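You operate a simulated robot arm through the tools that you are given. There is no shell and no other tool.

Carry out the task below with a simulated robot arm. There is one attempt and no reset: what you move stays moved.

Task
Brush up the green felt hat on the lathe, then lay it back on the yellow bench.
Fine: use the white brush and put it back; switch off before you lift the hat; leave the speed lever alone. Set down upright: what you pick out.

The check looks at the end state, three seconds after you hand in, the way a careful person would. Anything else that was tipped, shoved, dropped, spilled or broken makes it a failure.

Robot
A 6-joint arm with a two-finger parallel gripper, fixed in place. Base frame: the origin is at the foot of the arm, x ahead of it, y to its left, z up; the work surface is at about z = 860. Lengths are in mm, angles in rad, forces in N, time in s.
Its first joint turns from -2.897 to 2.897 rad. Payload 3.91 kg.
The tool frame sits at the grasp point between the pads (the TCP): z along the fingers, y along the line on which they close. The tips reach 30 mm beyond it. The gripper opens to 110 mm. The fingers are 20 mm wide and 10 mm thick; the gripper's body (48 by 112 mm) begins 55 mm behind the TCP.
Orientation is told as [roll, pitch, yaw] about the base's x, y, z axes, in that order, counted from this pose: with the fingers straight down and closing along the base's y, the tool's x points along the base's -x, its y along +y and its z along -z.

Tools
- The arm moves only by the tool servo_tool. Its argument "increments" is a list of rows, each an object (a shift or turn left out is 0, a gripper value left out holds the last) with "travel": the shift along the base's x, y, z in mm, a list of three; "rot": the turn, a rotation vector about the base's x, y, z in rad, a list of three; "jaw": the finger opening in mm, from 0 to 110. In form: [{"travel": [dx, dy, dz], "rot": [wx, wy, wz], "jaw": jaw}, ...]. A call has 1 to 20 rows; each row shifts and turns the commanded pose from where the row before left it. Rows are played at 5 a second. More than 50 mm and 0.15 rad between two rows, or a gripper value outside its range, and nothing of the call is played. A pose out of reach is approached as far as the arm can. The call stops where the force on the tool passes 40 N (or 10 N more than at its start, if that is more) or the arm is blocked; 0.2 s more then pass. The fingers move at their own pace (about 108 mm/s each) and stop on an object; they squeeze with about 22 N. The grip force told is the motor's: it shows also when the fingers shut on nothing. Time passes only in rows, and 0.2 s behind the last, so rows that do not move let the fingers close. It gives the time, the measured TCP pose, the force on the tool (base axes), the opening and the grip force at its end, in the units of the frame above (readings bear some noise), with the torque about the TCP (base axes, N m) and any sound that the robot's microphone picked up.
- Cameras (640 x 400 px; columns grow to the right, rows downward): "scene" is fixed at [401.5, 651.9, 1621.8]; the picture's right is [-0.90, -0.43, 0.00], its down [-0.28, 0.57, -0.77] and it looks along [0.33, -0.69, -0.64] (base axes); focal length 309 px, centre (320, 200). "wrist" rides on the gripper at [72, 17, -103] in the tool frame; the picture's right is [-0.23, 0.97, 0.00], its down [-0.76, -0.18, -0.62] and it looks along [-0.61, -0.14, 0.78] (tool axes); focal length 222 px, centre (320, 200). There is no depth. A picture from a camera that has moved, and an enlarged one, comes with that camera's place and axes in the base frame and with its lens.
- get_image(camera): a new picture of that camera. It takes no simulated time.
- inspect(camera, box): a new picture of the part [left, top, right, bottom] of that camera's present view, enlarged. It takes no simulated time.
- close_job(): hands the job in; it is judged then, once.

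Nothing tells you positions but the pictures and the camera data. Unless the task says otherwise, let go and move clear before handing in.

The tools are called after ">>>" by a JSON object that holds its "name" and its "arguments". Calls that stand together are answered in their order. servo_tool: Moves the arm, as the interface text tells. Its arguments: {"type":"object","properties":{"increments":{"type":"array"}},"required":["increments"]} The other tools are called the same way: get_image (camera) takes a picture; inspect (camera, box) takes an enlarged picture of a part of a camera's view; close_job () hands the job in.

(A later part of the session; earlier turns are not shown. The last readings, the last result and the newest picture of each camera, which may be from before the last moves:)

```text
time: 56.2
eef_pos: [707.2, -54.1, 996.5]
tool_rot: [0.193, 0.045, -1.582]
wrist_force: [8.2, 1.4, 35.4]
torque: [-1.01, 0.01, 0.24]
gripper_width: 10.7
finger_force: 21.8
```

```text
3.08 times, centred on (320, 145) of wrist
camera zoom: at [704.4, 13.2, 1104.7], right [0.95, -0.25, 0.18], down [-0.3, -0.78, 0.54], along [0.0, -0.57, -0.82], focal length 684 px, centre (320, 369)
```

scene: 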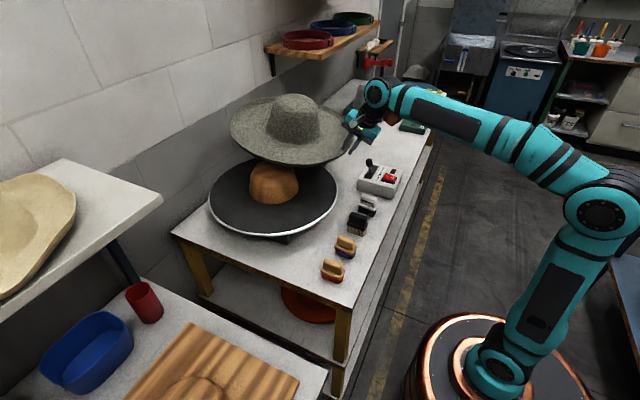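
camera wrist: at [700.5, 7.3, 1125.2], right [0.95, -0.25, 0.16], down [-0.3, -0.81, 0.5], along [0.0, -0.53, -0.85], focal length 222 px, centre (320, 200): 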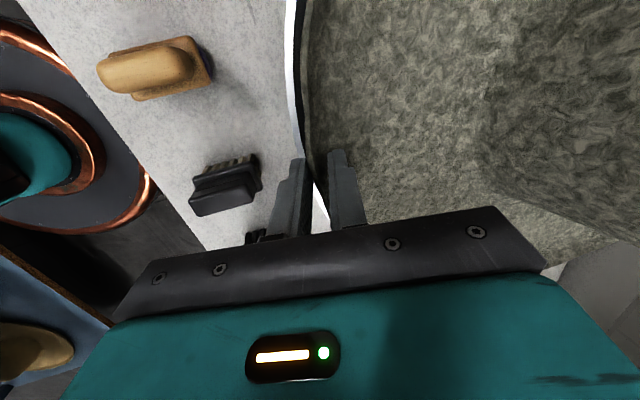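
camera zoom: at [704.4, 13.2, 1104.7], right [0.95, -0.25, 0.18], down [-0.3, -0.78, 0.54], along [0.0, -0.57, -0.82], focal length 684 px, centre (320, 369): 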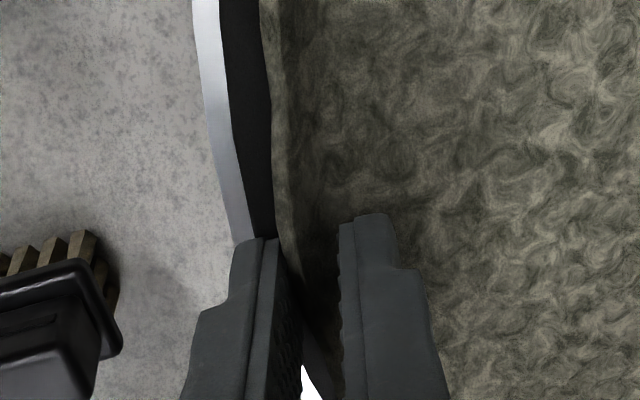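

The near brim is now resting on the disc (about 35 N up) with the block inside the crown. I'll ease off the pressure, open the fingers slowly and let the hat settle.

>>> {"name": "servo_tool", "arguments": {"increments": [{"travel": [0, 0, 2]}, {"travel": [0, 0, 0], "jaw": 16}, {"travel": [0, 0, 0], "jaw": 22}, {"travel": [0, 0, 0], "jaw": 28}, {"travel": [0, 0, 0]}, {"travel": [0, 0, 0]}]}}

>>> {"name": "inspect", "arguments": {"camera": "scene", "box": [195, 115, 325, 225]}}

>>> {"name": "inspect", "arguments": {"camera": "wrist", "box": [220, 80, 420, 210]}}

```text
time: 57.6
eef_pos: [707.3, -55.0, 996.1]
tool_rot: [0.188, 0.046, -1.583]
wrist_force: [-1.5, -0.7, 2.6]
torque: [-0.02, -0.01, 0.01]
gripper_width: 27.6
finger_force: 0.1
```

```text
3.64 times, centred on (260, 170) of scene
camera zoom: at [401.5, 651.9, 1621.8], right [-0.9, -0.43, 0.0], down [-0.28, 0.57, -0.77], along [0.33, -0.69, -0.64], focal length 1124 px, centre (538, 309)
```

zoom: 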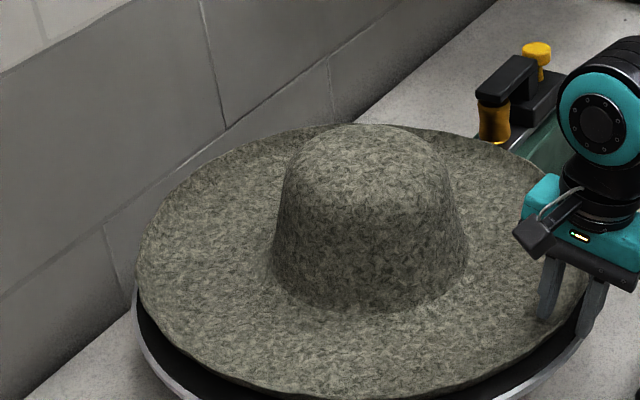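

```text
3.08 times, centred on (320, 145) of wrist
camera zoom: at [705.3, 12.7, 1104.0], right [0.95, -0.25, 0.17], down [-0.3, -0.78, 0.54], along [0.0, -0.57, -0.82], focal length 684 px, centre (320, 369)
```

zoom: 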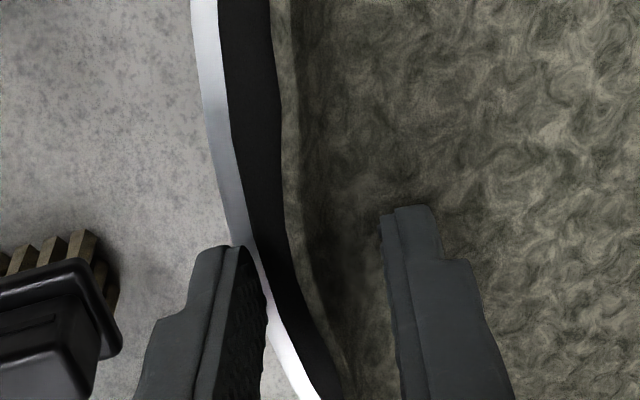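

The hat has dropped onto the block and the rim is free between the fingers. I'll withdraw straight up and look.

>>> {"name": "servo_tool", "arguments": {"increments": [{"travel": [0, 0, 6]}, {"travel": [0, 0, 10]}, {"travel": [0, 0, 15]}, {"travel": [0, 0, 25]}, {"travel": [0, 0, 30]}, {"travel": [-30, 0, 30]}, {"travel": [-30, 0, 30]}, {"travel": [-40, 0, 20]}, {"travel": [-40, 0, 20]}]}}

>>> {"name": "inspect", "arguments": {"camera": "scene", "box": [190, 115, 350, 235]}}

>>> {"name": "get_image", "arguments": {"camera": "wrist"}}

```text
time: 59.6
eef_pos: [566.8, -56.2, 1182.1]
tool_rot: [0.186, 0.046, -1.584]
wrist_force: [0.8, -0.1, -1.2]
torque: [-0.02, 0.05, 0.03]
gripper_width: 27.8
finger_force: 0.0
```

```text
3.33 times, centred on (270, 175) of scene
camera zoom: at [401.5, 651.9, 1621.8], right [-0.9, -0.43, 0.0], down [-0.28, 0.57, -0.77], along [0.33, -0.69, -0.64], focal length 1030 px, centre (487, 283)
```

zoom: 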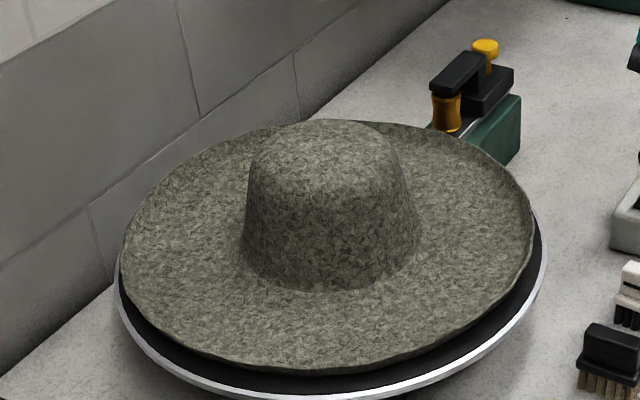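

```text
taken
camera wrist: at [564.9, 12.9, 1290.0], right [0.95, -0.25, 0.17], down [-0.3, -0.78, 0.54], along [0.0, -0.57, -0.82], focal length 222 px, centre (320, 200)
```

wrist: 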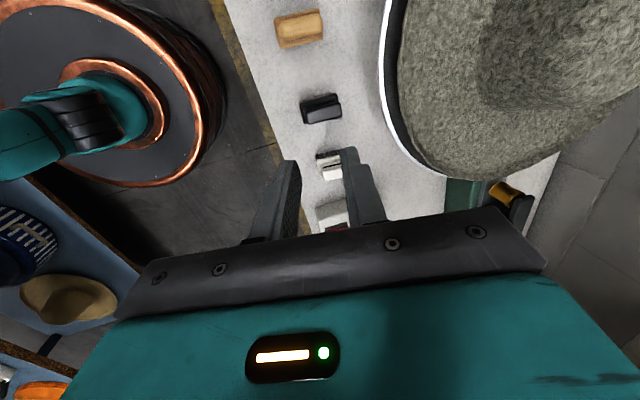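

The hat is seated on the lathe, concentric with the disc. Next I'll turn the tool back to straight down and move over the switch box for a close look at the rocker.

>>> {"name": "servo_tool", "arguments": {"increments": [{"travel": [-8, -20, 0], "rot": [0, 0, 0.144]}, {"travel": [-8, -20, 0], "rot": [0, 0, 0.144]}, {"travel": [-8, -20, 0], "rot": [0, 0, 0.144]}, {"travel": [-8, -20, 0], "rot": [0, 0, 0.144]}, {"travel": [-8, -20, 0], "rot": [0, 0, 0.144]}, {"travel": [-8, -20, 0], "rot": [0, 0, 0.144]}, {"travel": [-8, -20, 0], "rot": [0, 0, 0.144]}, {"travel": [-8, -20, 0], "rot": [0, 0, 0.144]}, {"travel": [-8, -20, 0], "rot": [0, 0, 0.144]}, {"travel": [-8, -20, 0], "rot": [0, 0, 0.144]}, {"travel": [-8, -20, 0], "rot": [0, 0, 0.144]}, {"travel": [-7, -20, -30], "rot": [-0.094, -0.023, 0], "jaw": 0}, {"travel": [-7, -20, -50], "rot": [-0.094, -0.023, 0]}, {"travel": [0, 0, -45]}, {"travel": [0, 0, 0]}]}}

>>> {"name": "get_image", "arguments": {"camera": "wrist"}}

>>> {"name": "inspect", "arguments": {"camera": "wrist", "box": [220, 100, 440, 240]}}

```text
refused: row 13 steps farther than a row can; nothing moved
```

```text
taken
camera wrist: at [564.9, 12.9, 1290.0], right [0.95, -0.25, 0.17], down [-0.3, -0.78, 0.54], along [0.0, -0.57, -0.82], focal length 222 px, centre (320, 200)
```

wrist: 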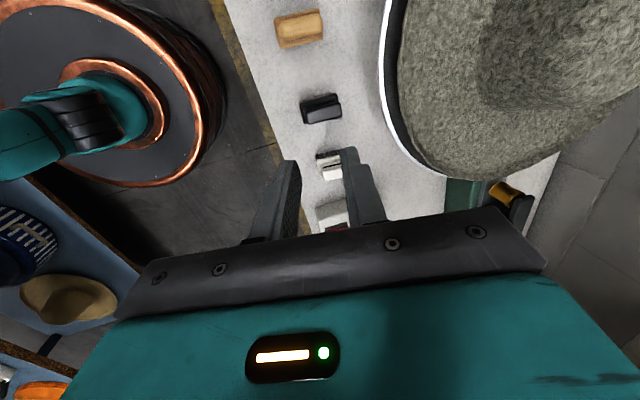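

```text
2.86 times, centred on (330, 170) of wrist
camera zoom: at [564.9, 12.9, 1290.0], right [0.95, -0.25, 0.17], down [-0.3, -0.78, 0.54], along [0.0, -0.57, -0.82], focal length 635 px, centre (291, 286)
```

zoom: 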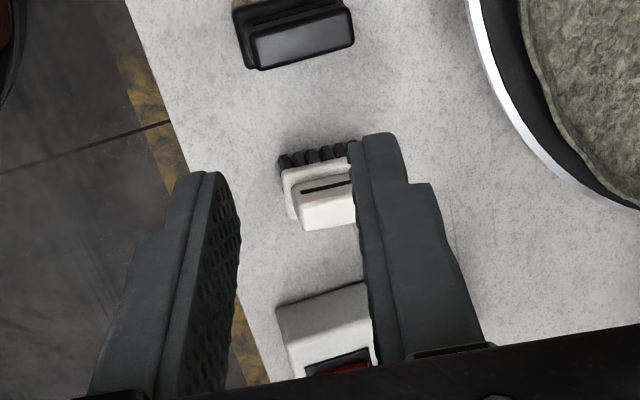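

One row was over the step limit, so nothing moved. I'll resend the same motion with smaller steps.

>>> {"name": "servo_tool", "arguments": {"increments": [{"travel": [-8, -20, 0], "rot": [0, 0, 0.144]}, {"travel": [-8, -20, 0], "rot": [0, 0, 0.144]}, {"travel": [-8, -20, 0], "rot": [0, 0, 0.144]}, {"travel": [-8, -20, 0], "rot": [0, 0, 0.144]}, {"travel": [-8, -20, 0], "rot": [0, 0, 0.144]}, {"travel": [-8, -20, 0], "rot": [0, 0, 0.144]}, {"travel": [-8, -20, 0], "rot": [0, 0, 0.144]}, {"travel": [-8, -20, 0], "rot": [0, 0, 0.144]}, {"travel": [-8, -20, 0], "rot": [0, 0, 0.144]}, {"travel": [-8, -20, 0], "rot": [0, 0, 0.144]}, {"travel": [-8, -20, 0], "rot": [0, 0, 0.144]}, {"travel": [-7, -20, -30], "rot": [-0.094, -0.023, 0], "jaw": 0}, {"travel": [-7, -20, -35], "rot": [-0.094, -0.023, 0]}, {"travel": [0, 0, -35]}, {"travel": [0, 0, -30]}, {"travel": [0, 0, 0]}]}}

>>> {"name": "get_image", "arguments": {"camera": "wrist"}}

>>> {"name": "inspect", "arguments": {"camera": "wrist", "box": [220, 100, 440, 240]}}

>>> {"name": "inspect", "arguments": {"camera": "scene", "box": [200, 120, 420, 260]}}

```text
time: 63.0
eef_pos: [464.3, -316.6, 1054.3]
tool_rot: [-0.001, -0.001, -0.002]
wrist_force: [-0.3, -0.3, 1.3]
torque: [0.03, -0.01, -0.03]
gripper_width: 0.1
finger_force: 21.4
```

```text
taken
camera wrist: at [391.9, -299.6, 1157.7], right [0.23, 0.97, 0.0], down [0.76, -0.18, 0.62], along [0.61, -0.14, -0.78], focal length 222 px, centre (320, 200)
```

wrist: 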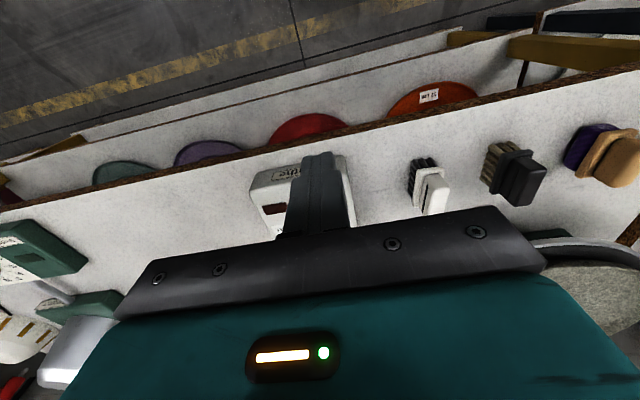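

```text
2.86 times, centred on (330, 170) of wrist
camera zoom: at [391.9, -299.6, 1157.7], right [0.23, 0.97, 0.0], down [0.76, -0.18, 0.62], along [0.61, -0.14, -0.78], focal length 635 px, centre (291, 286)
```

zoom: 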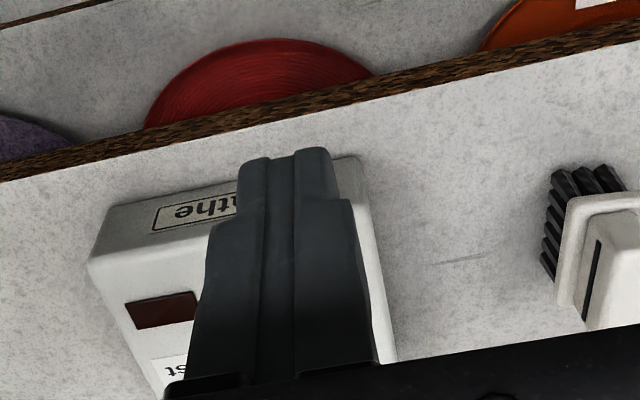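

```text
2.86 times, centred on (310, 190) of scene
camera zoom: at [401.5, 651.9, 1621.8], right [-0.9, -0.43, 0.0], down [-0.28, 0.57, -0.77], along [0.33, -0.69, -0.64], focal length 883 px, centre (349, 229)
```

zoom: 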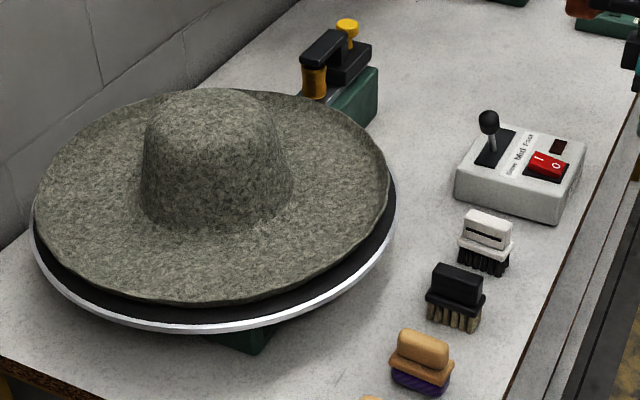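

The closed fingers hide the rocker. I'll step sideways to see the box and the white brush unobstructed.

>>> {"name": "servo_tool", "arguments": {"increments": [{"travel": [0, 40, 0]}, {"travel": [0, 40, 0]}, {"travel": [0, 0, 0]}]}}

>>> {"name": "get_image", "arguments": {"camera": "wrist"}}

>>> {"name": "inspect", "arguments": {"camera": "wrist", "box": [140, 100, 300, 220]}}

>>> {"name": "inspect", "arguments": {"camera": "wrist", "box": [320, 110, 440, 220]}}

>>> {"name": "inspect", "arguments": {"camera": "scene", "box": [350, 155, 410, 200]}}

```text
time: 63.8
eef_pos: [463.4, -235.4, 1053.5]
tool_rot: [0.001, 0.0, -0.004]
wrist_force: [-0.4, -0.2, 0.2]
torque: [0.03, 0.01, 0.01]
gripper_width: 0.0
finger_force: 22.0
```

```text
taken
camera wrist: at [390.3, -217.6, 1156.8], right [0.23, 0.97, 0.0], down [0.76, -0.18, 0.62], along [0.61, -0.14, -0.78], focal length 222 px, centre (320, 200)
```

wrist: 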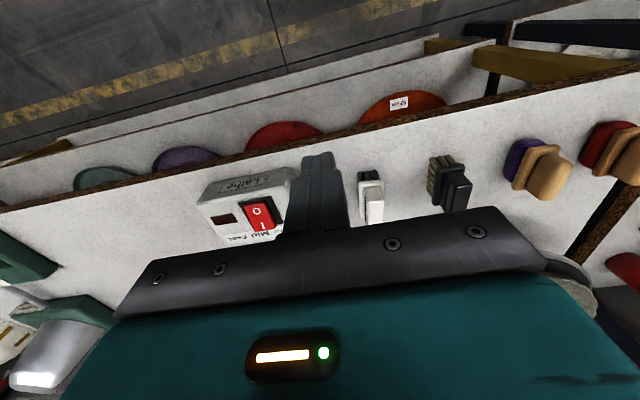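

```text
3.33 times, centred on (220, 160) of wrist
camera zoom: at [390.3, -217.6, 1156.8], right [0.23, 0.97, 0.0], down [0.76, -0.18, 0.62], along [0.61, -0.14, -0.78], focal length 740 px, centre (653, 333)
```

zoom: 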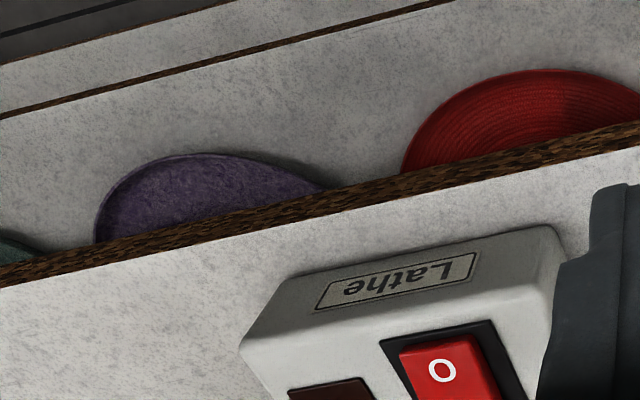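

```text
3.64 times, centred on (380, 165) of wrist
camera zoom: at [390.3, -217.6, 1156.8], right [0.23, 0.97, 0.0], down [0.76, -0.18, 0.62], along [0.61, -0.14, -0.78], focal length 808 px, centre (102, 327)
```

zoom: 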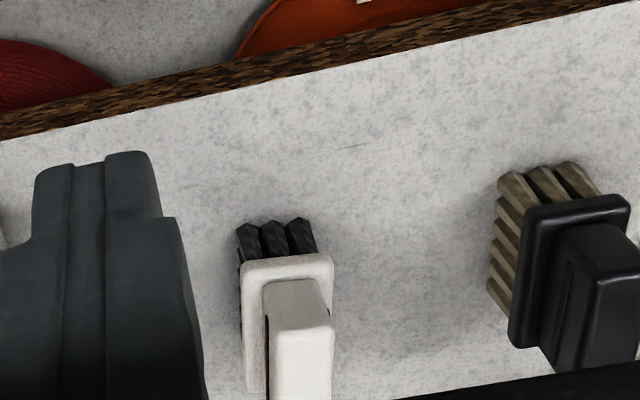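

```text
8.89 times, centred on (380, 178) of scene
camera zoom: at [401.5, 651.9, 1621.8], right [-0.9, -0.43, 0.0], down [-0.28, 0.57, -0.77], along [0.33, -0.69, -0.64], focal length 2748 px, centre (-213, 400)
```

zoom: 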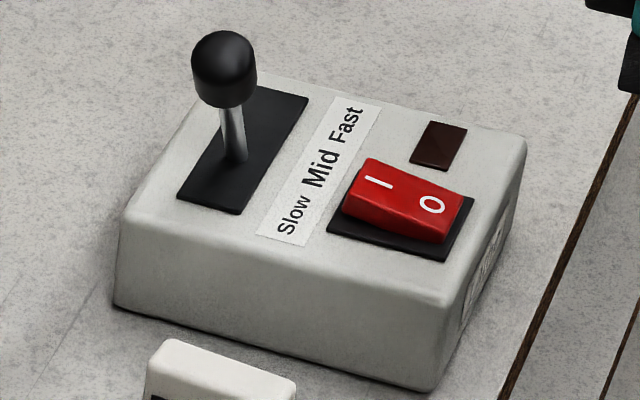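

The rocker's I end is raised (off), with the I mark at about (597, -351, 927) and the speed lever well away at x≈670. I'll go above the I end with closed fingers and descend to just above it.

>>> {"name": "servo_tool", "arguments": {"increments": [{"travel": [34, -29, 0]}, {"travel": [34, -29, 0]}, {"travel": [34, -29, 0]}, {"travel": [34, -29, 0]}, {"travel": [0, 0, -30]}, {"travel": [0, 0, -30]}, {"travel": [0, 0, -18]}, {"travel": [0, 0, 0]}]}}

>>> {"name": "inspect", "arguments": {"camera": "scene", "box": [350, 145, 410, 200]}}

>>> {"name": "get_image", "arguments": {"camera": "wrist"}}

```text
time: 65.6
eef_pos: [601.7, -350.5, 975.6]
tool_rot: [0.0, 0.0, -0.003]
wrist_force: [-0.1, -0.2, -0.5]
torque: [-0.02, 0.01, -0.02]
gripper_width: 0.1
finger_force: 21.8
```

```text
7.27 times, centred on (380, 172) of scene
camera zoom: at [401.5, 651.9, 1621.8], right [-0.9, -0.43, 0.0], down [-0.28, 0.57, -0.77], along [0.33, -0.69, -0.64], focal length 2248 px, centre (-116, 400)
```

zoom: 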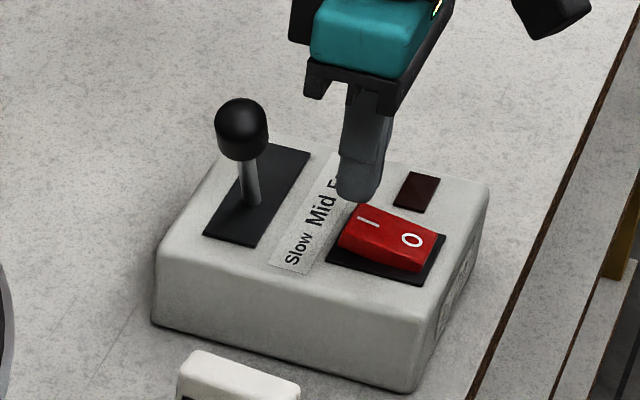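

```text
taken
camera wrist: at [528.9, -332.4, 1079.0], right [0.23, 0.97, 0.0], down [0.76, -0.18, 0.62], along [0.61, -0.14, -0.78], focal length 222 px, centre (320, 200)
```

wrist: 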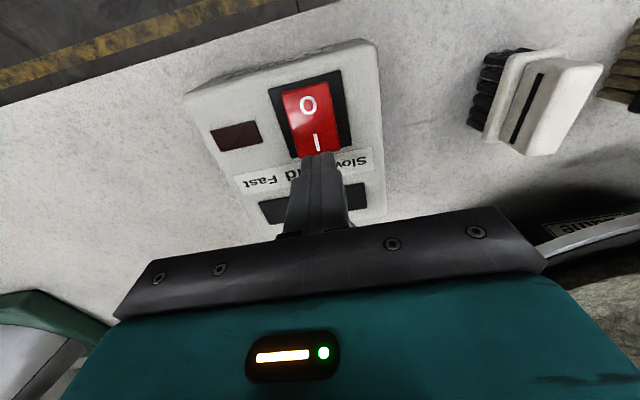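

The fingertip is about 5 mm beyond the I mark, so I'll shift back and press down in small steps.

>>> {"name": "servo_tool", "arguments": {"increments": [{"travel": [-4, -1, 0]}, {"travel": [0, 0, -10]}, {"travel": [0, 0, -6]}, {"travel": [0, 0, -3]}, {"travel": [0, 0, 0]}]}}

>>> {"name": "inspect", "arguments": {"camera": "scene", "box": [350, 145, 410, 200]}}

```text
time: 66.8
eef_pos: [598.3, -351.8, 956.7]
tool_rot: [-0.003, -0.002, 0.0]
wrist_force: [5.6, -0.8, 25.9]
torque: [0.01, 0.08, 0.31]
gripper_width: 0.4
finger_force: 21.8
```

```text
7.27 times, centred on (380, 172) of scene
camera zoom: at [401.5, 651.9, 1621.8], right [-0.9, -0.43, 0.0], down [-0.28, 0.57, -0.77], along [0.33, -0.69, -0.64], focal length 2248 px, centre (-116, 400)
```

zoom: 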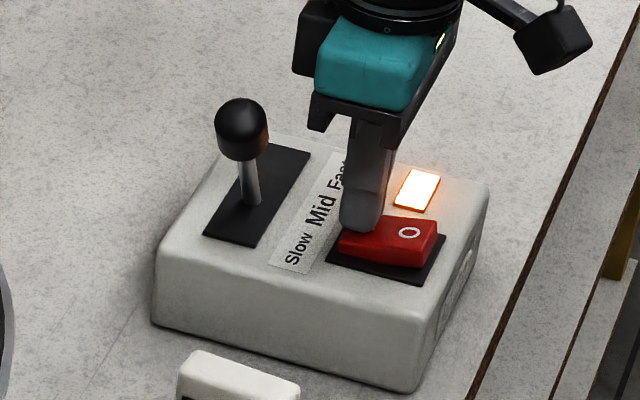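

The lamp is lit, so the lathe is on. I'll lift away and check how the hat turns.

>>> {"name": "servo_tool", "arguments": {"increments": [{"travel": [0, 0, 5]}, {"travel": [0, 0, 20]}, {"travel": [0, 0, 30]}, {"travel": [0, 0, 30]}, {"travel": [-20, 20, 0]}, {"travel": [-30, 30, 0]}]}}

>>> {"name": "get_image", "arguments": {"camera": "scene"}}

>>> {"name": "inspect", "arguments": {"camera": "scene", "box": [190, 115, 350, 235]}}

>>> {"name": "get_image", "arguments": {"camera": "wrist"}}

```text
time: 68.2
eef_pos: [549.3, -301.3, 1041.9]
tool_rot: [0.0, 0.0, -0.002]
wrist_force: [0.8, -0.7, -1.3]
torque: [0.04, 0.05, 0.0]
gripper_width: 0.0
finger_force: 22.2
```

```text
taken
```

scene: 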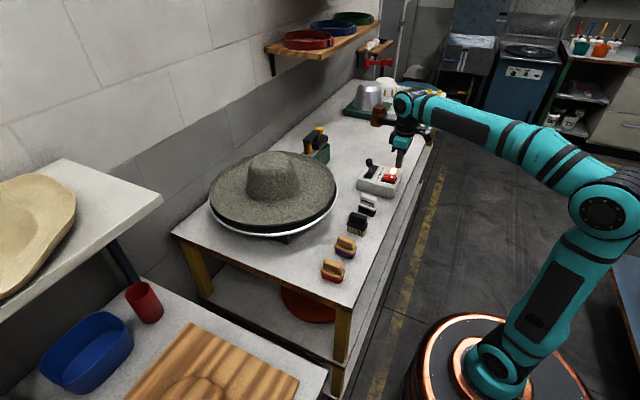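

```text
3.33 times, centred on (270, 175) of scene
camera zoom: at [401.5, 651.9, 1621.8], right [-0.9, -0.43, 0.0], down [-0.28, 0.57, -0.77], along [0.33, -0.69, -0.64], focal length 1030 px, centre (487, 283)
```

zoom: 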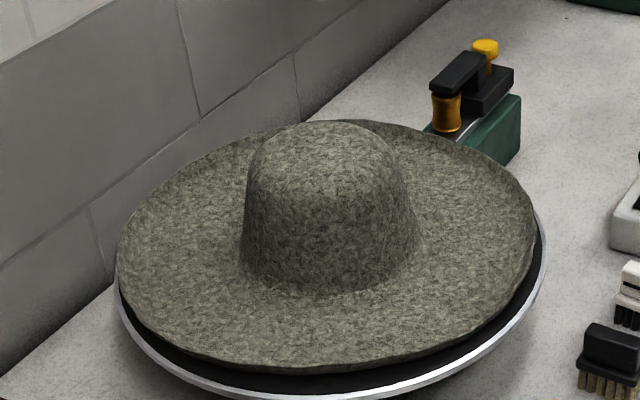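

```text
taken
camera wrist: at [475.4, -284.3, 1144.7], right [0.23, 0.97, 0.0], down [0.76, -0.18, 0.62], along [0.61, -0.14, -0.78], focal length 222 px, centre (320, 200)
```

wrist: 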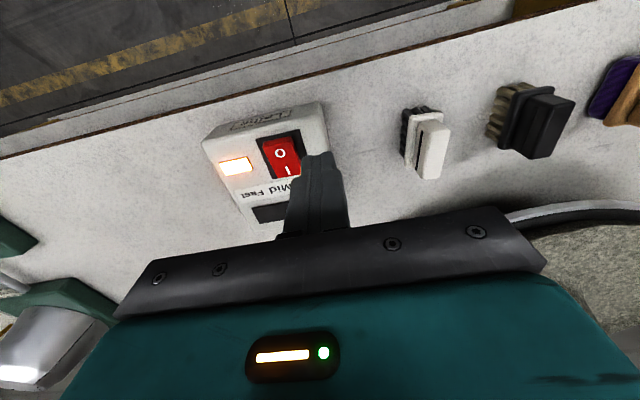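

The lathe is running and the hat stays on its block. Now I'll look closely at the white brush to grip its handle.

>>> {"name": "inspect", "arguments": {"camera": "wrist", "box": [380, 80, 480, 190]}}

>>> {"name": "inspect", "arguments": {"camera": "scene", "box": [345, 185, 395, 235]}}

```text
3.64 times, centred on (430, 135) of wrist
camera zoom: at [475.4, -284.3, 1144.7], right [0.23, 0.97, 0.0], down [0.76, -0.18, 0.62], along [0.61, -0.14, -0.78], focal length 808 px, centre (-80, 436)
```

zoom: 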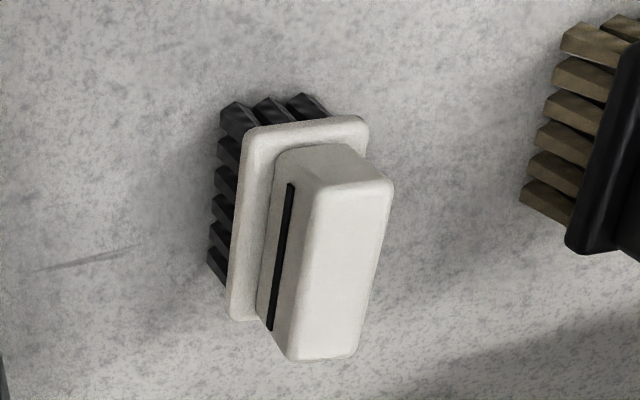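

```text
8.00 times, centred on (370, 210) of scene
camera zoom: at [401.5, 651.9, 1621.8], right [-0.9, -0.43, 0.0], down [-0.28, 0.57, -0.77], along [0.33, -0.69, -0.64], focal length 2473 px, centre (-80, 120)
```

zoom: 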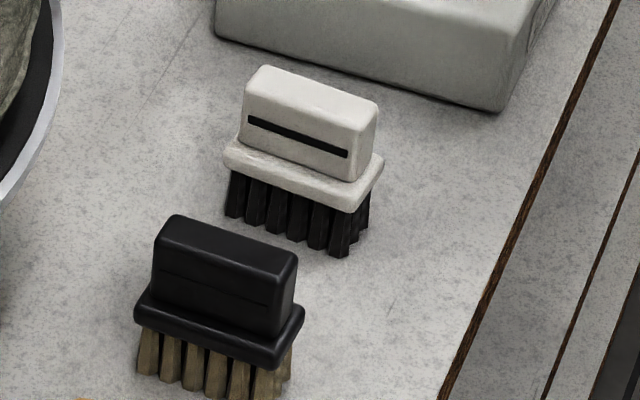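

The white handle's centre is at about (614, -188), with its top at z≈927, 20 mm thick and running nearly along x with a slight yaw of -0.1. I'll go above it, yaw to match, open to 50 mm and descend partway.

>>> {"name": "servo_tool", "arguments": {"increments": [{"travel": [22, 38, 0], "rot": [0, 0, -0.05], "jaw": 50}, {"travel": [22, 38, 0], "rot": [0, 0, -0.05]}, {"travel": [21, 37, 0]}, {"travel": [0, 0, -30]}, {"travel": [0, 0, -30]}, {"travel": [0, 0, 0]}]}}

>>> {"name": "get_image", "arguments": {"camera": "wrist"}}

>>> {"name": "inspect", "arguments": {"camera": "scene", "box": [335, 165, 405, 235]}}

```text
time: 69.6
eef_pos: [612.9, -188.6, 981.3]
tool_rot: [-0.002, 0.0, -0.103]
wrist_force: [0.0, 0.4, -0.7]
torque: [-0.03, -0.02, 0.0]
gripper_width: 50.1
finger_force: 0.0
```

```text
taken
camera wrist: at [541.8, -164.5, 1083.2], right [0.33, 0.95, 0.0], down [0.74, -0.25, 0.62], along [0.59, -0.2, -0.78], focal length 222 px, centre (320, 200)
```

wrist: 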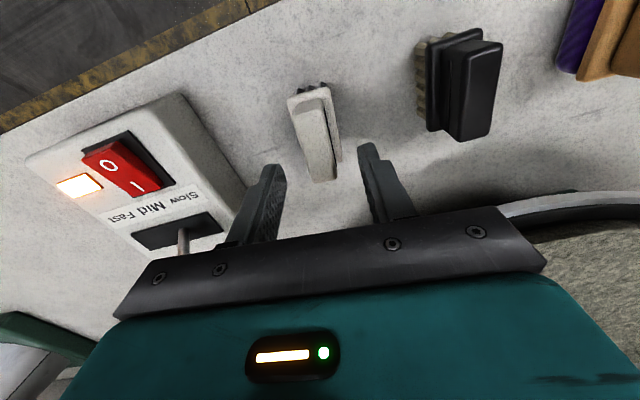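

```text
5.71 times, centred on (370, 200) of scene
camera zoom: at [401.5, 651.9, 1621.8], right [-0.9, -0.43, 0.0], down [-0.28, 0.57, -0.77], along [0.33, -0.69, -0.64], focal length 1766 px, centre (34, 200)
```

zoom: 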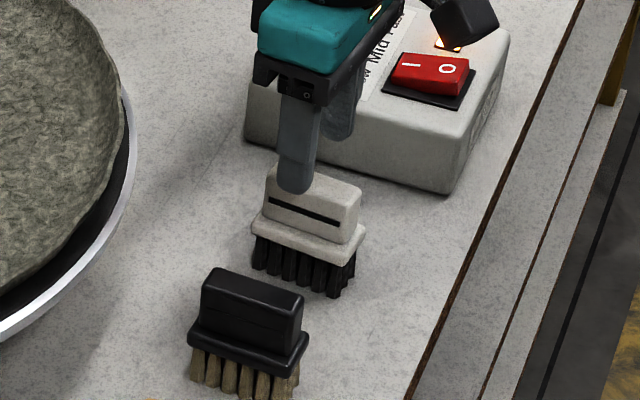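

The handle is centred between the fingers. I'll add a touch more yaw, descend to handle depth and close.

>>> {"name": "servo_tool", "arguments": {"increments": [{"travel": [0, 0, -20], "rot": [0, 0, -0.05]}, {"travel": [0, 0, -20]}, {"travel": [0, 0, -8]}, {"travel": [0, 0, 0]}, {"travel": [0, 0, 0], "jaw": 30}, {"travel": [0, 0, 0], "jaw": 0}, {"travel": [0, 0, 0]}, {"travel": [0, 0, 0]}]}}

>>> {"name": "inspect", "arguments": {"camera": "scene", "box": [335, 165, 405, 235]}}

>>> {"name": "get_image", "arguments": {"camera": "wrist"}}

```text
time: 71.4
eef_pos: [613.2, -189.6, 931.6]
tool_rot: [0.001, 0.0, -0.153]
wrist_force: [0.3, -0.3, 0.0]
torque: [-0.01, 0.01, 0.0]
gripper_width: 22.1
finger_force: 22.1
```

```text
5.71 times, centred on (370, 200) of scene
camera zoom: at [401.5, 651.9, 1621.8], right [-0.9, -0.43, 0.0], down [-0.28, 0.57, -0.77], along [0.33, -0.69, -0.64], focal length 1766 px, centre (34, 200)
```

zoom: 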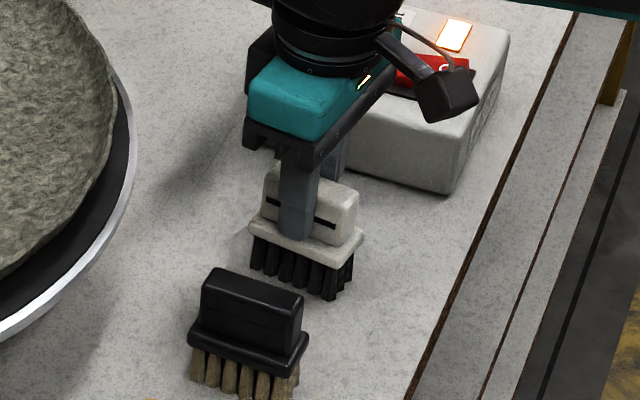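

```text
taken
camera wrist: at [543.6, -161.1, 1035.6], right [0.37, 0.93, 0.0], down [0.73, -0.29, 0.62], along [0.58, -0.23, -0.78], focal length 222 px, centre (320, 200)
```

wrist: 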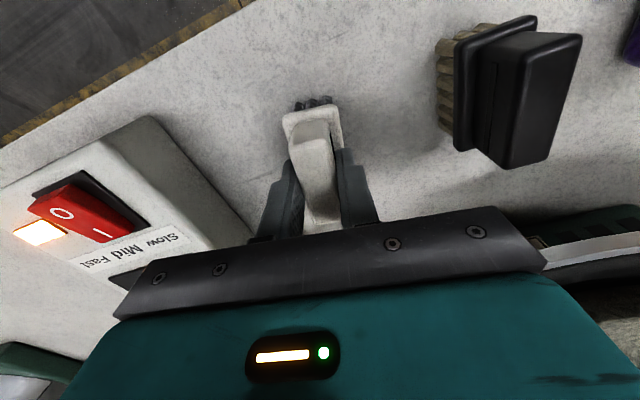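

The brush is gripped at 22 mm, and I've noted its home pose as TCP (613.2, -189.6, 931.6) with yaw -0.153. I'll lift it and bring it up in front of the hat.

>>> {"name": "servo_tool", "arguments": {"increments": [{"travel": [0, 0, 10]}, {"travel": [0, 0, 30]}, {"travel": [0, 0, 40]}, {"travel": [0, 10, 40]}, {"travel": [0, 25, 40]}, {"travel": [0, 35, 0], "rot": [0, 0, 0.05]}, {"travel": [0, 35, 0], "rot": [0, 0, 0.05]}, {"travel": [0, 30, 0], "rot": [0, 0, 0.053]}, {"travel": [0, 0, 0]}]}}

>>> {"name": "get_image", "arguments": {"camera": "wrist"}}

>>> {"name": "inspect", "arguments": {"camera": "scene", "box": [190, 105, 410, 245]}}

```text
time: 73.4
eef_pos: [613.8, -52.6, 1094.9]
tool_rot: [-0.001, -0.001, 0.0]
wrist_force: [-0.5, 0.0, -1.4]
torque: [0.0, 0.01, 0.01]
gripper_width: 21.8
finger_force: 21.8
```

```text
taken
camera wrist: at [541.2, -35.9, 1198.1], right [0.23, 0.97, 0.0], down [0.76, -0.18, 0.62], along [0.61, -0.14, -0.78], focal length 222 px, centre (320, 200)
```

wrist: 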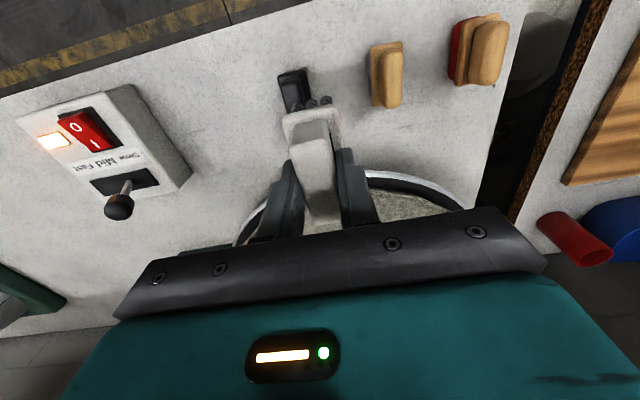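

```text
2.86 times, centred on (300, 175) of scene
camera zoom: at [401.5, 651.9, 1621.8], right [-0.9, -0.43, 0.0], down [-0.28, 0.57, -0.77], along [0.33, -0.69, -0.64], focal length 883 px, centre (377, 271)
```

zoom: 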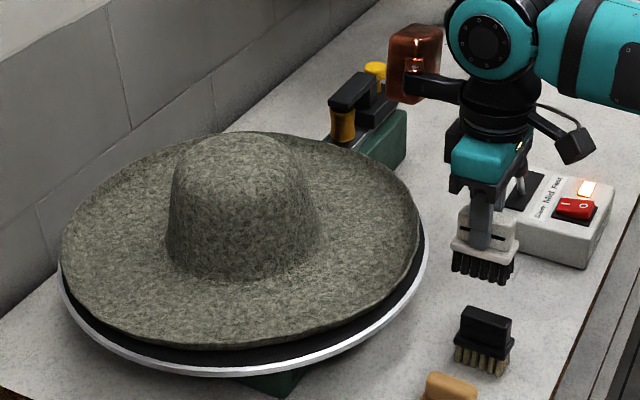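

I'll start with the brim: move the brush above the near brim at x≈770 and descend gently until it touches.

>>> {"name": "servo_tool", "arguments": {"increments": [{"travel": [35, 0, 0]}, {"travel": [40, 0, 0]}, {"travel": [40, 0, 0]}, {"travel": [40, 0, 0]}, {"travel": [0, 0, -15]}, {"travel": [0, 0, -15]}, {"travel": [0, 0, 0]}]}}

>>> {"name": "servo_tool", "arguments": {"increments": [{"travel": [0, 0, -5]}, {"travel": [0, 0, -5]}, {"travel": [0, 0, 0]}]}}

>>> {"name": "inspect", "arguments": {"camera": "scene", "box": [190, 105, 410, 245]}}

```text
time: 75.0
eef_pos: [769.4, -55.4, 1063.8]
tool_rot: [-0.002, 0.0, 0.0]
wrist_force: [-0.6, -0.9, -0.6]
torque: [0.03, 0.0, 0.04]
gripper_width: 21.9
finger_force: 21.6
```

```text
time: 75.8
eef_pos: [768.7, -53.9, 1053.6]
tool_rot: [0.0, -0.001, -0.001]
wrist_force: [-0.4, -1.3, -0.9]
torque: [0.02, 0.0, -0.01]
gripper_width: 21.9
finger_force: 22.1
```

```text
2.86 times, centred on (300, 175) of scene
camera zoom: at [401.5, 651.9, 1621.8], right [-0.9, -0.43, 0.0], down [-0.28, 0.57, -0.77], along [0.33, -0.69, -0.64], focal length 883 px, centre (377, 271)
```

zoom: 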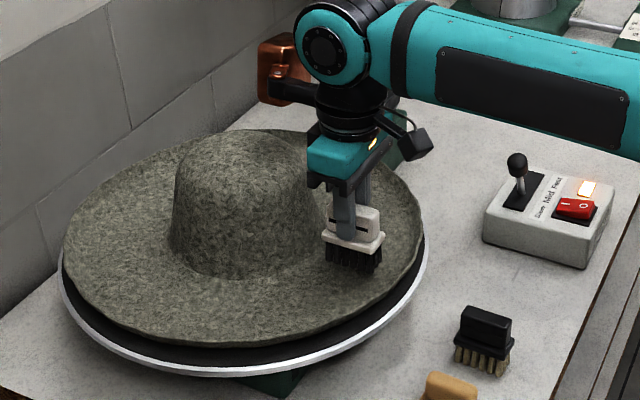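

>>> {"name": "servo_tool", "arguments": {"increments": [{"travel": [0, 0, -3]}, {"travel": [0, 0, -3]}, {"travel": [0, 0, 0]}]}}

>>> {"name": "servo_tool", "arguments": {"increments": [{"travel": [0, 0, -3]}, {"travel": [0, 0, -2]}, {"travel": [0, 0, 0]}]}}

>>> {"name": "inspect", "arguments": {"camera": "scene", "box": [190, 105, 410, 245]}}

```text
time: 76.6
eef_pos: [768.9, -53.8, 1049.3]
tool_rot: [-0.002, 0.001, 0.002]
wrist_force: [-0.2, -0.2, -1.4]
torque: [0.01, -0.01, -0.02]
gripper_width: 21.9
finger_force: 22.3
```

```text
time: 77.4
eef_pos: [767.6, -53.2, 1042.8]
tool_rot: [-0.001, 0.0, 0.0]
wrist_force: [0.2, 0.3, 0.5]
torque: [-0.04, 0.02, 0.0]
gripper_width: 21.4
finger_force: 22.1
```

```text
2.86 times, centred on (300, 175) of scene
camera zoom: at [401.5, 651.9, 1621.8], right [-0.9, -0.43, 0.0], down [-0.28, 0.57, -0.77], along [0.33, -0.69, -0.64], focal length 883 px, centre (377, 271)
```

zoom: 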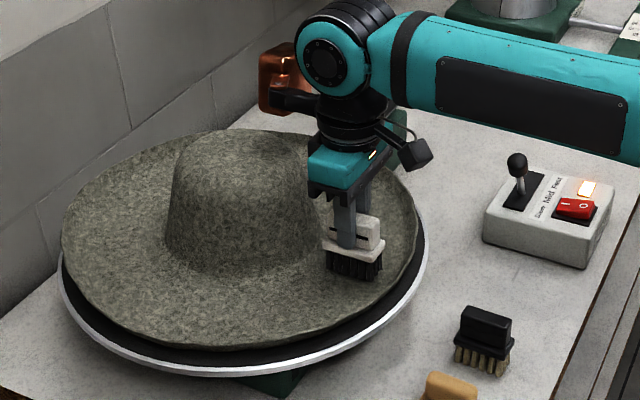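

>>> {"name": "servo_tool", "arguments": {"increments": [{"travel": [0, 0, -2]}, {"travel": [0, 0, -2]}, {"travel": [0, 0, 0]}]}}

>>> {"name": "servo_tool", "arguments": {"increments": [{"travel": [0, 0, -2]}, {"travel": [0, 0, 0]}, {"travel": [0, 0, 0]}]}}

>>> {"name": "inspect", "arguments": {"camera": "scene", "box": [270, 155, 350, 225]}}

```text
time: 78.2
eef_pos: [769.6, -55.1, 1038.2]
tool_rot: [0.0, -0.002, 0.0]
wrist_force: [3.0, -7.2, 18.9]
torque: [-0.28, 0.32, 0.18]
gripper_width: 22.0
finger_force: 22.3
```

```text
time: 79.0
eef_pos: [769.0, -54.3, 1037.0]
tool_rot: [-0.001, -0.004, 0.0]
wrist_force: [7.8, -6.9, 36.7]
torque: [-0.06, 0.53, 0.13]
gripper_width: 21.8
finger_force: 22.0
```

```text
5.71 times, centred on (310, 190) of scene
camera zoom: at [401.5, 651.9, 1621.8], right [-0.9, -0.43, 0.0], down [-0.28, 0.57, -0.77], along [0.33, -0.69, -0.64], focal length 1766 px, centre (377, 257)
```

zoom: 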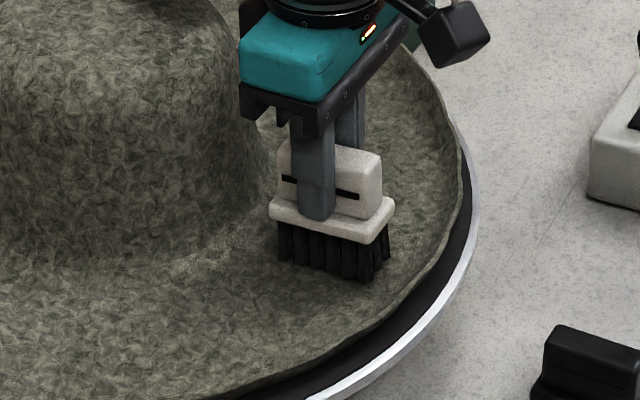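

The bristles are on the brim and a darker band is starting to show, but 37 N is too hard. I'll ease up 2–3 mm and hold light contact while the hat turns.

>>> {"name": "servo_tool", "arguments": {"increments": [{"travel": [0, 0, 2]}, {"travel": [0, 0, 0]}, {"travel": [0, 0, 0]}, {"travel": [0, 0, 0]}]}}

>>> {"name": "servo_tool", "arguments": {"increments": [{"travel": [0, 0, 0]}, {"travel": [0, 0, 0]}, {"travel": [0, 0, 0]}, {"travel": [0, 0, 0]}, {"travel": [0, 0, 0]}]}}

>>> {"name": "inspect", "arguments": {"camera": "scene", "box": [190, 105, 410, 245]}}

```text
time: 80.0
eef_pos: [767.8, -52.8, 1037.1]
tool_rot: [-0.001, -0.002, 0.0]
wrist_force: [-0.8, -5.6, 10.5]
torque: [-0.19, 0.36, 0.16]
gripper_width: 21.6
finger_force: 22.0
```

```text
time: 81.2
eef_pos: [767.4, -53.7, 1037.4]
tool_rot: [0.001, 0.001, 0.001]
wrist_force: [0.3, -1.4, 2.5]
torque: [-0.05, 0.11, 0.03]
gripper_width: 21.8
finger_force: 21.9
```

```text
2.86 times, centred on (300, 175) of scene
camera zoom: at [401.5, 651.9, 1621.8], right [-0.9, -0.43, 0.0], down [-0.28, 0.57, -0.77], along [0.33, -0.69, -0.64], focal length 883 px, centre (377, 271)
```

zoom: 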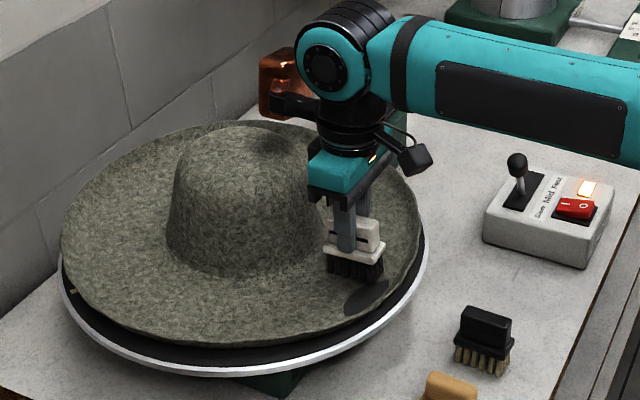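

>>> {"name": "inspect", "arguments": {"camera": "scene", "box": [250, 125, 350, 225]}}

>>> {"name": "get_image", "arguments": {"camera": "wrist"}}

```text
4.00 times, centred on (300, 175) of scene
camera zoom: at [401.5, 651.9, 1621.8], right [-0.9, -0.43, 0.0], down [-0.28, 0.57, -0.77], along [0.33, -0.69, -0.64], focal length 1237 px, centre (400, 300)
```

zoom: 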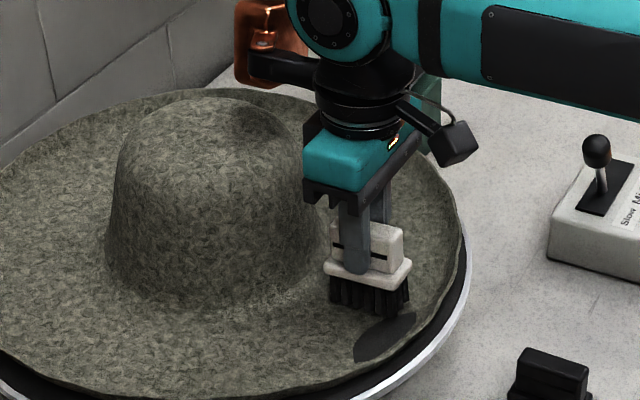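

```text
taken
camera wrist: at [695.1, -36.3, 1141.0], right [0.23, 0.97, 0.0], down [0.76, -0.18, 0.62], along [0.61, -0.14, -0.78], focal length 222 px, centre (320, 200)
```

wrist: 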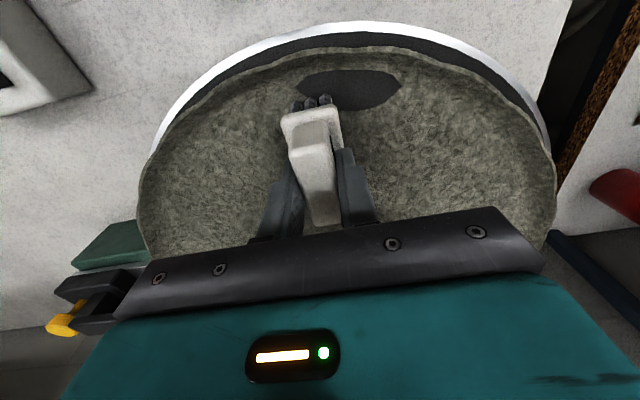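

A dark ellipse shows near the outer brim; it may be the disc showing where my pressing tipped the brim down. I'll ease off another few mm, let it turn and compare.

>>> {"name": "servo_tool", "arguments": {"increments": [{"travel": [0, 0, 4]}, {"travel": [0, 0, 0]}]}}

>>> {"name": "get_image", "arguments": {"camera": "wrist"}}

>>> {"name": "inspect", "arguments": {"camera": "scene", "box": [190, 115, 350, 235]}}

>>> {"name": "servo_tool", "arguments": {"increments": [{"travel": [0, 0, 0]}]}}

>>> {"name": "inspect", "arguments": {"camera": "scene", "box": [190, 115, 350, 235]}}

```text
time: 81.8
eef_pos: [766.9, -53.3, 1041.3]
tool_rot: [0.0, 0.0, -0.001]
wrist_force: [0.4, -0.2, 0.0]
torque: [-0.07, 0.03, 0.02]
gripper_width: 21.6
finger_force: 21.8
```

```text
taken
camera wrist: at [694.7, -37.0, 1145.0], right [0.23, 0.97, 0.0], down [0.76, -0.18, 0.62], along [0.61, -0.14, -0.78], focal length 222 px, centre (320, 200)
```

wrist: 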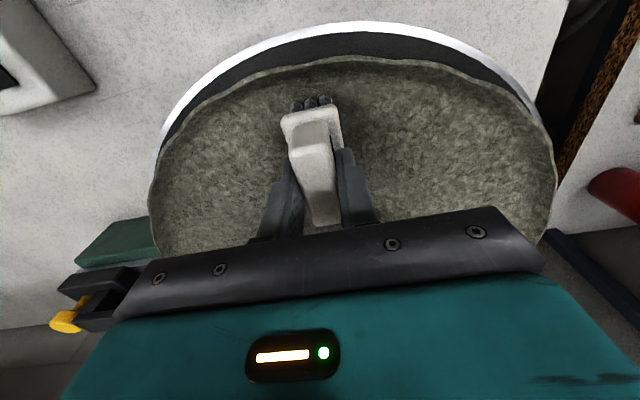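

```text
3.33 times, centred on (270, 175) of scene
camera zoom: at [401.5, 651.9, 1621.8], right [-0.9, -0.43, 0.0], down [-0.28, 0.57, -0.77], along [0.33, -0.69, -0.64], focal length 1030 px, centre (487, 283)
```

zoom: 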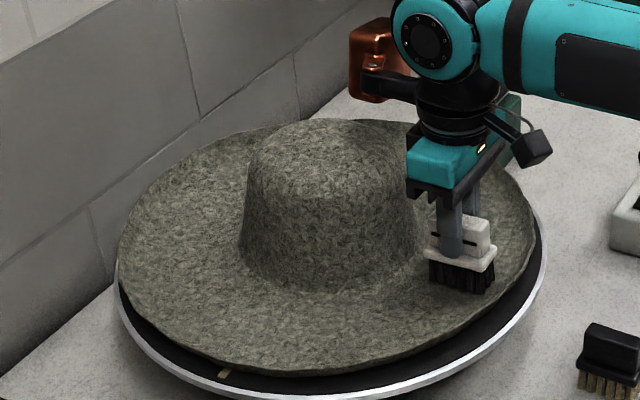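

```text
time: 82.2
eef_pos: [767.8, -54.1, 1041.0]
tool_rot: [-0.001, -0.001, 0.001]
wrist_force: [0.5, -2.0, 0.8]
torque: [-0.03, 0.06, 0.06]
gripper_width: 21.6
finger_force: 21.6
```

```text
3.33 times, centred on (270, 175) of scene
camera zoom: at [401.5, 651.9, 1621.8], right [-0.9, -0.43, 0.0], down [-0.28, 0.57, -0.77], along [0.33, -0.69, -0.64], focal length 1030 px, centre (487, 283)
```

zoom: 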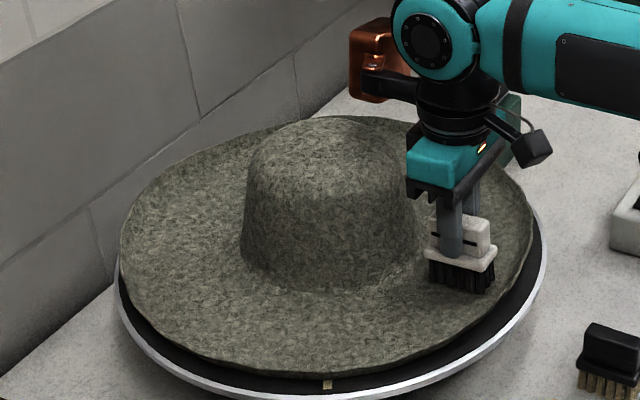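

The dark patch is gone, so it was only the tipped brim; the disc turns about once every 5 s and contact is now 1–2 N. I'll hold this light contact for a full turn and check the colour.

>>> {"name": "servo_tool", "arguments": {"increments": [{"travel": [0, 0, -1]}, {"travel": [0, 0, 0]}, {"travel": [0, 0, 0]}, {"travel": [0, 0, 0]}, {"travel": [0, 0, 0]}, {"travel": [0, 0, 0]}, {"travel": [0, 0, 0]}, {"travel": [0, 0, 0]}, {"travel": [0, 0, 0]}, {"travel": [0, 0, 0]}, {"travel": [0, 0, 0]}, {"travel": [0, 0, 0]}, {"travel": [0, 0, 0]}, {"travel": [0, 0, 0]}, {"travel": [0, 0, 0]}, {"travel": [0, 0, 0]}, {"travel": [0, 0, 0]}, {"travel": [0, 0, 0]}]}}

>>> {"name": "inspect", "arguments": {"camera": "scene", "box": [190, 115, 350, 235]}}

>>> {"name": "get_image", "arguments": {"camera": "wrist"}}

```text
time: 86.0
eef_pos: [768.5, -53.3, 1039.2]
tool_rot: [-0.001, -0.001, -0.001]
wrist_force: [0.1, -1.4, 1.4]
torque: [-0.01, 0.05, 0.03]
gripper_width: 21.5
finger_force: 22.2
```

```text
3.33 times, centred on (270, 175) of scene
camera zoom: at [401.5, 651.9, 1621.8], right [-0.9, -0.43, 0.0], down [-0.28, 0.57, -0.77], along [0.33, -0.69, -0.64], focal length 1030 px, centre (487, 283)
```

zoom: 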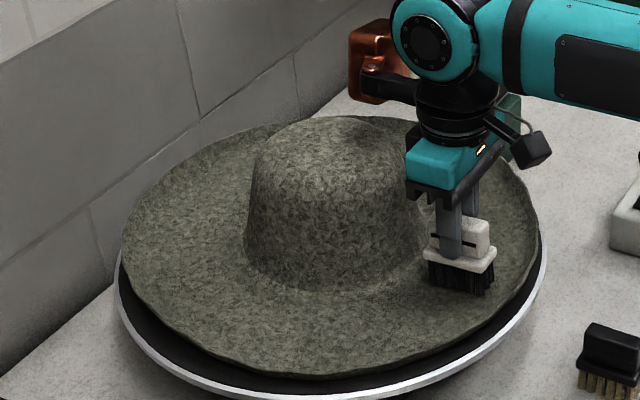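

```text
taken
camera wrist: at [695.1, -36.4, 1143.9], right [0.23, 0.97, 0.0], down [0.76, -0.18, 0.62], along [0.61, -0.14, -0.78], focal length 222 px, centre (320, 200)
```

wrist: 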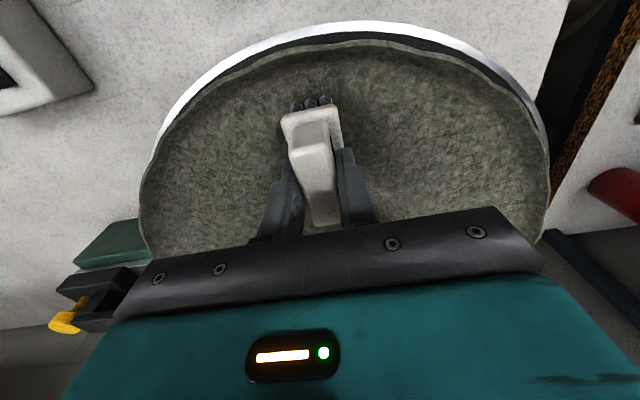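

The brim is darkening to a cleaner olive green, so brushing is working. I'll keep light contact for a few more turns.

>>> {"name": "servo_tool", "arguments": {"increments": [{"travel": [0, 0, -0.5]}, {"travel": [0, 0, 0]}, {"travel": [0, 0, 0]}, {"travel": [0, 0, 0]}, {"travel": [0, 0, 0]}, {"travel": [0, 0, 0]}, {"travel": [0, 0, 0]}, {"travel": [0, 0, 0]}, {"travel": [0, 0, 0]}, {"travel": [0, 0, 0]}, {"travel": [0, 0, 0]}, {"travel": [0, 0, 0]}, {"travel": [0, 0, 0]}, {"travel": [0, 0, 0]}, {"travel": [0, 0, 0]}, {"travel": [0, 0, 0]}, {"travel": [0, 0, 0]}, {"travel": [0, 0, 0]}, {"travel": [0, 0, 0]}, {"travel": [0, 0, 0]}]}}

>>> {"name": "servo_tool", "arguments": {"increments": [{"travel": [0, 0, 0]}, {"travel": [0, 0, 0]}, {"travel": [0, 0, 0]}, {"travel": [0, 0, 0]}, {"travel": [0, 0, 0]}, {"travel": [0, 0, 0]}, {"travel": [0, 0, 0]}, {"travel": [0, 0, 0]}, {"travel": [0, 0, 0]}, {"travel": [0, 0, 0]}, {"travel": [0, 0, 0]}, {"travel": [0, 0, 0]}, {"travel": [0, 0, 0]}, {"travel": [0, 0, 0]}, {"travel": [0, 0, 0]}, {"travel": [0, 0, 0]}, {"travel": [0, 0, 0]}, {"travel": [0, 0, 0]}, {"travel": [0, 0, 0]}, {"travel": [0, 0, 0]}]}}

>>> {"name": "inspect", "arguments": {"camera": "scene", "box": [190, 115, 350, 235]}}

>>> {"name": "get_image", "arguments": {"camera": "wrist"}}

```text
time: 90.2
eef_pos: [769.0, -53.2, 1040.2]
tool_rot: [-0.001, 0.001, -0.002]
wrist_force: [-0.5, -0.8, -0.2]
torque: [-0.05, 0.07, 0.04]
gripper_width: 21.7
finger_force: 22.1
```

```text
time: 94.4
eef_pos: [767.2, -53.3, 1039.8]
tool_rot: [0.002, 0.001, 0.0]
wrist_force: [0.0, -0.6, 0.9]
torque: [-0.04, 0.06, 0.02]
gripper_width: 21.8
finger_force: 22.3
```

```text
3.33 times, centred on (270, 175) of scene
camera zoom: at [401.5, 651.9, 1621.8], right [-0.9, -0.43, 0.0], down [-0.28, 0.57, -0.77], along [0.33, -0.69, -0.64], focal length 1030 px, centre (487, 283)
```

zoom: 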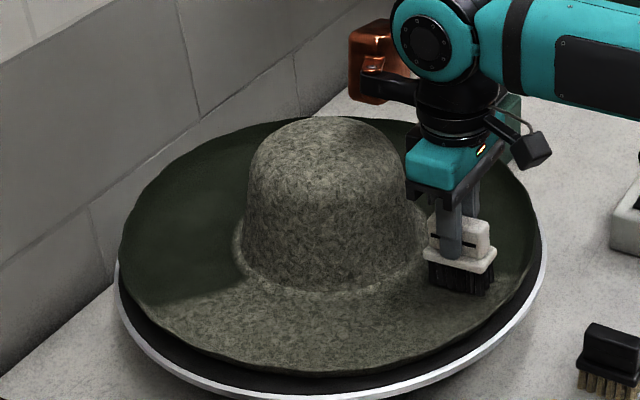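

```text
taken
camera wrist: at [695.0, -36.4, 1143.5], right [0.23, 0.97, 0.0], down [0.76, -0.18, 0.62], along [0.61, -0.14, -0.78], focal length 222 px, centre (320, 200)
```

wrist: 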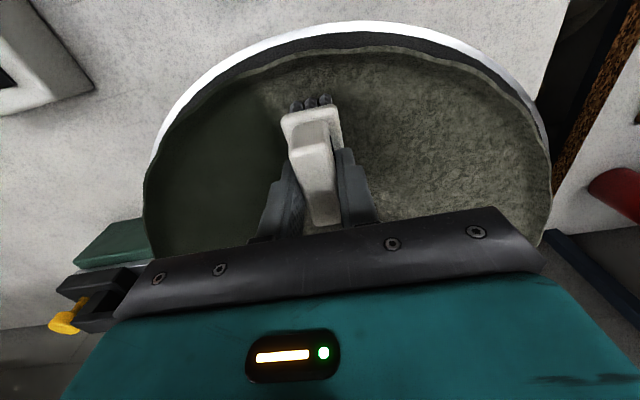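

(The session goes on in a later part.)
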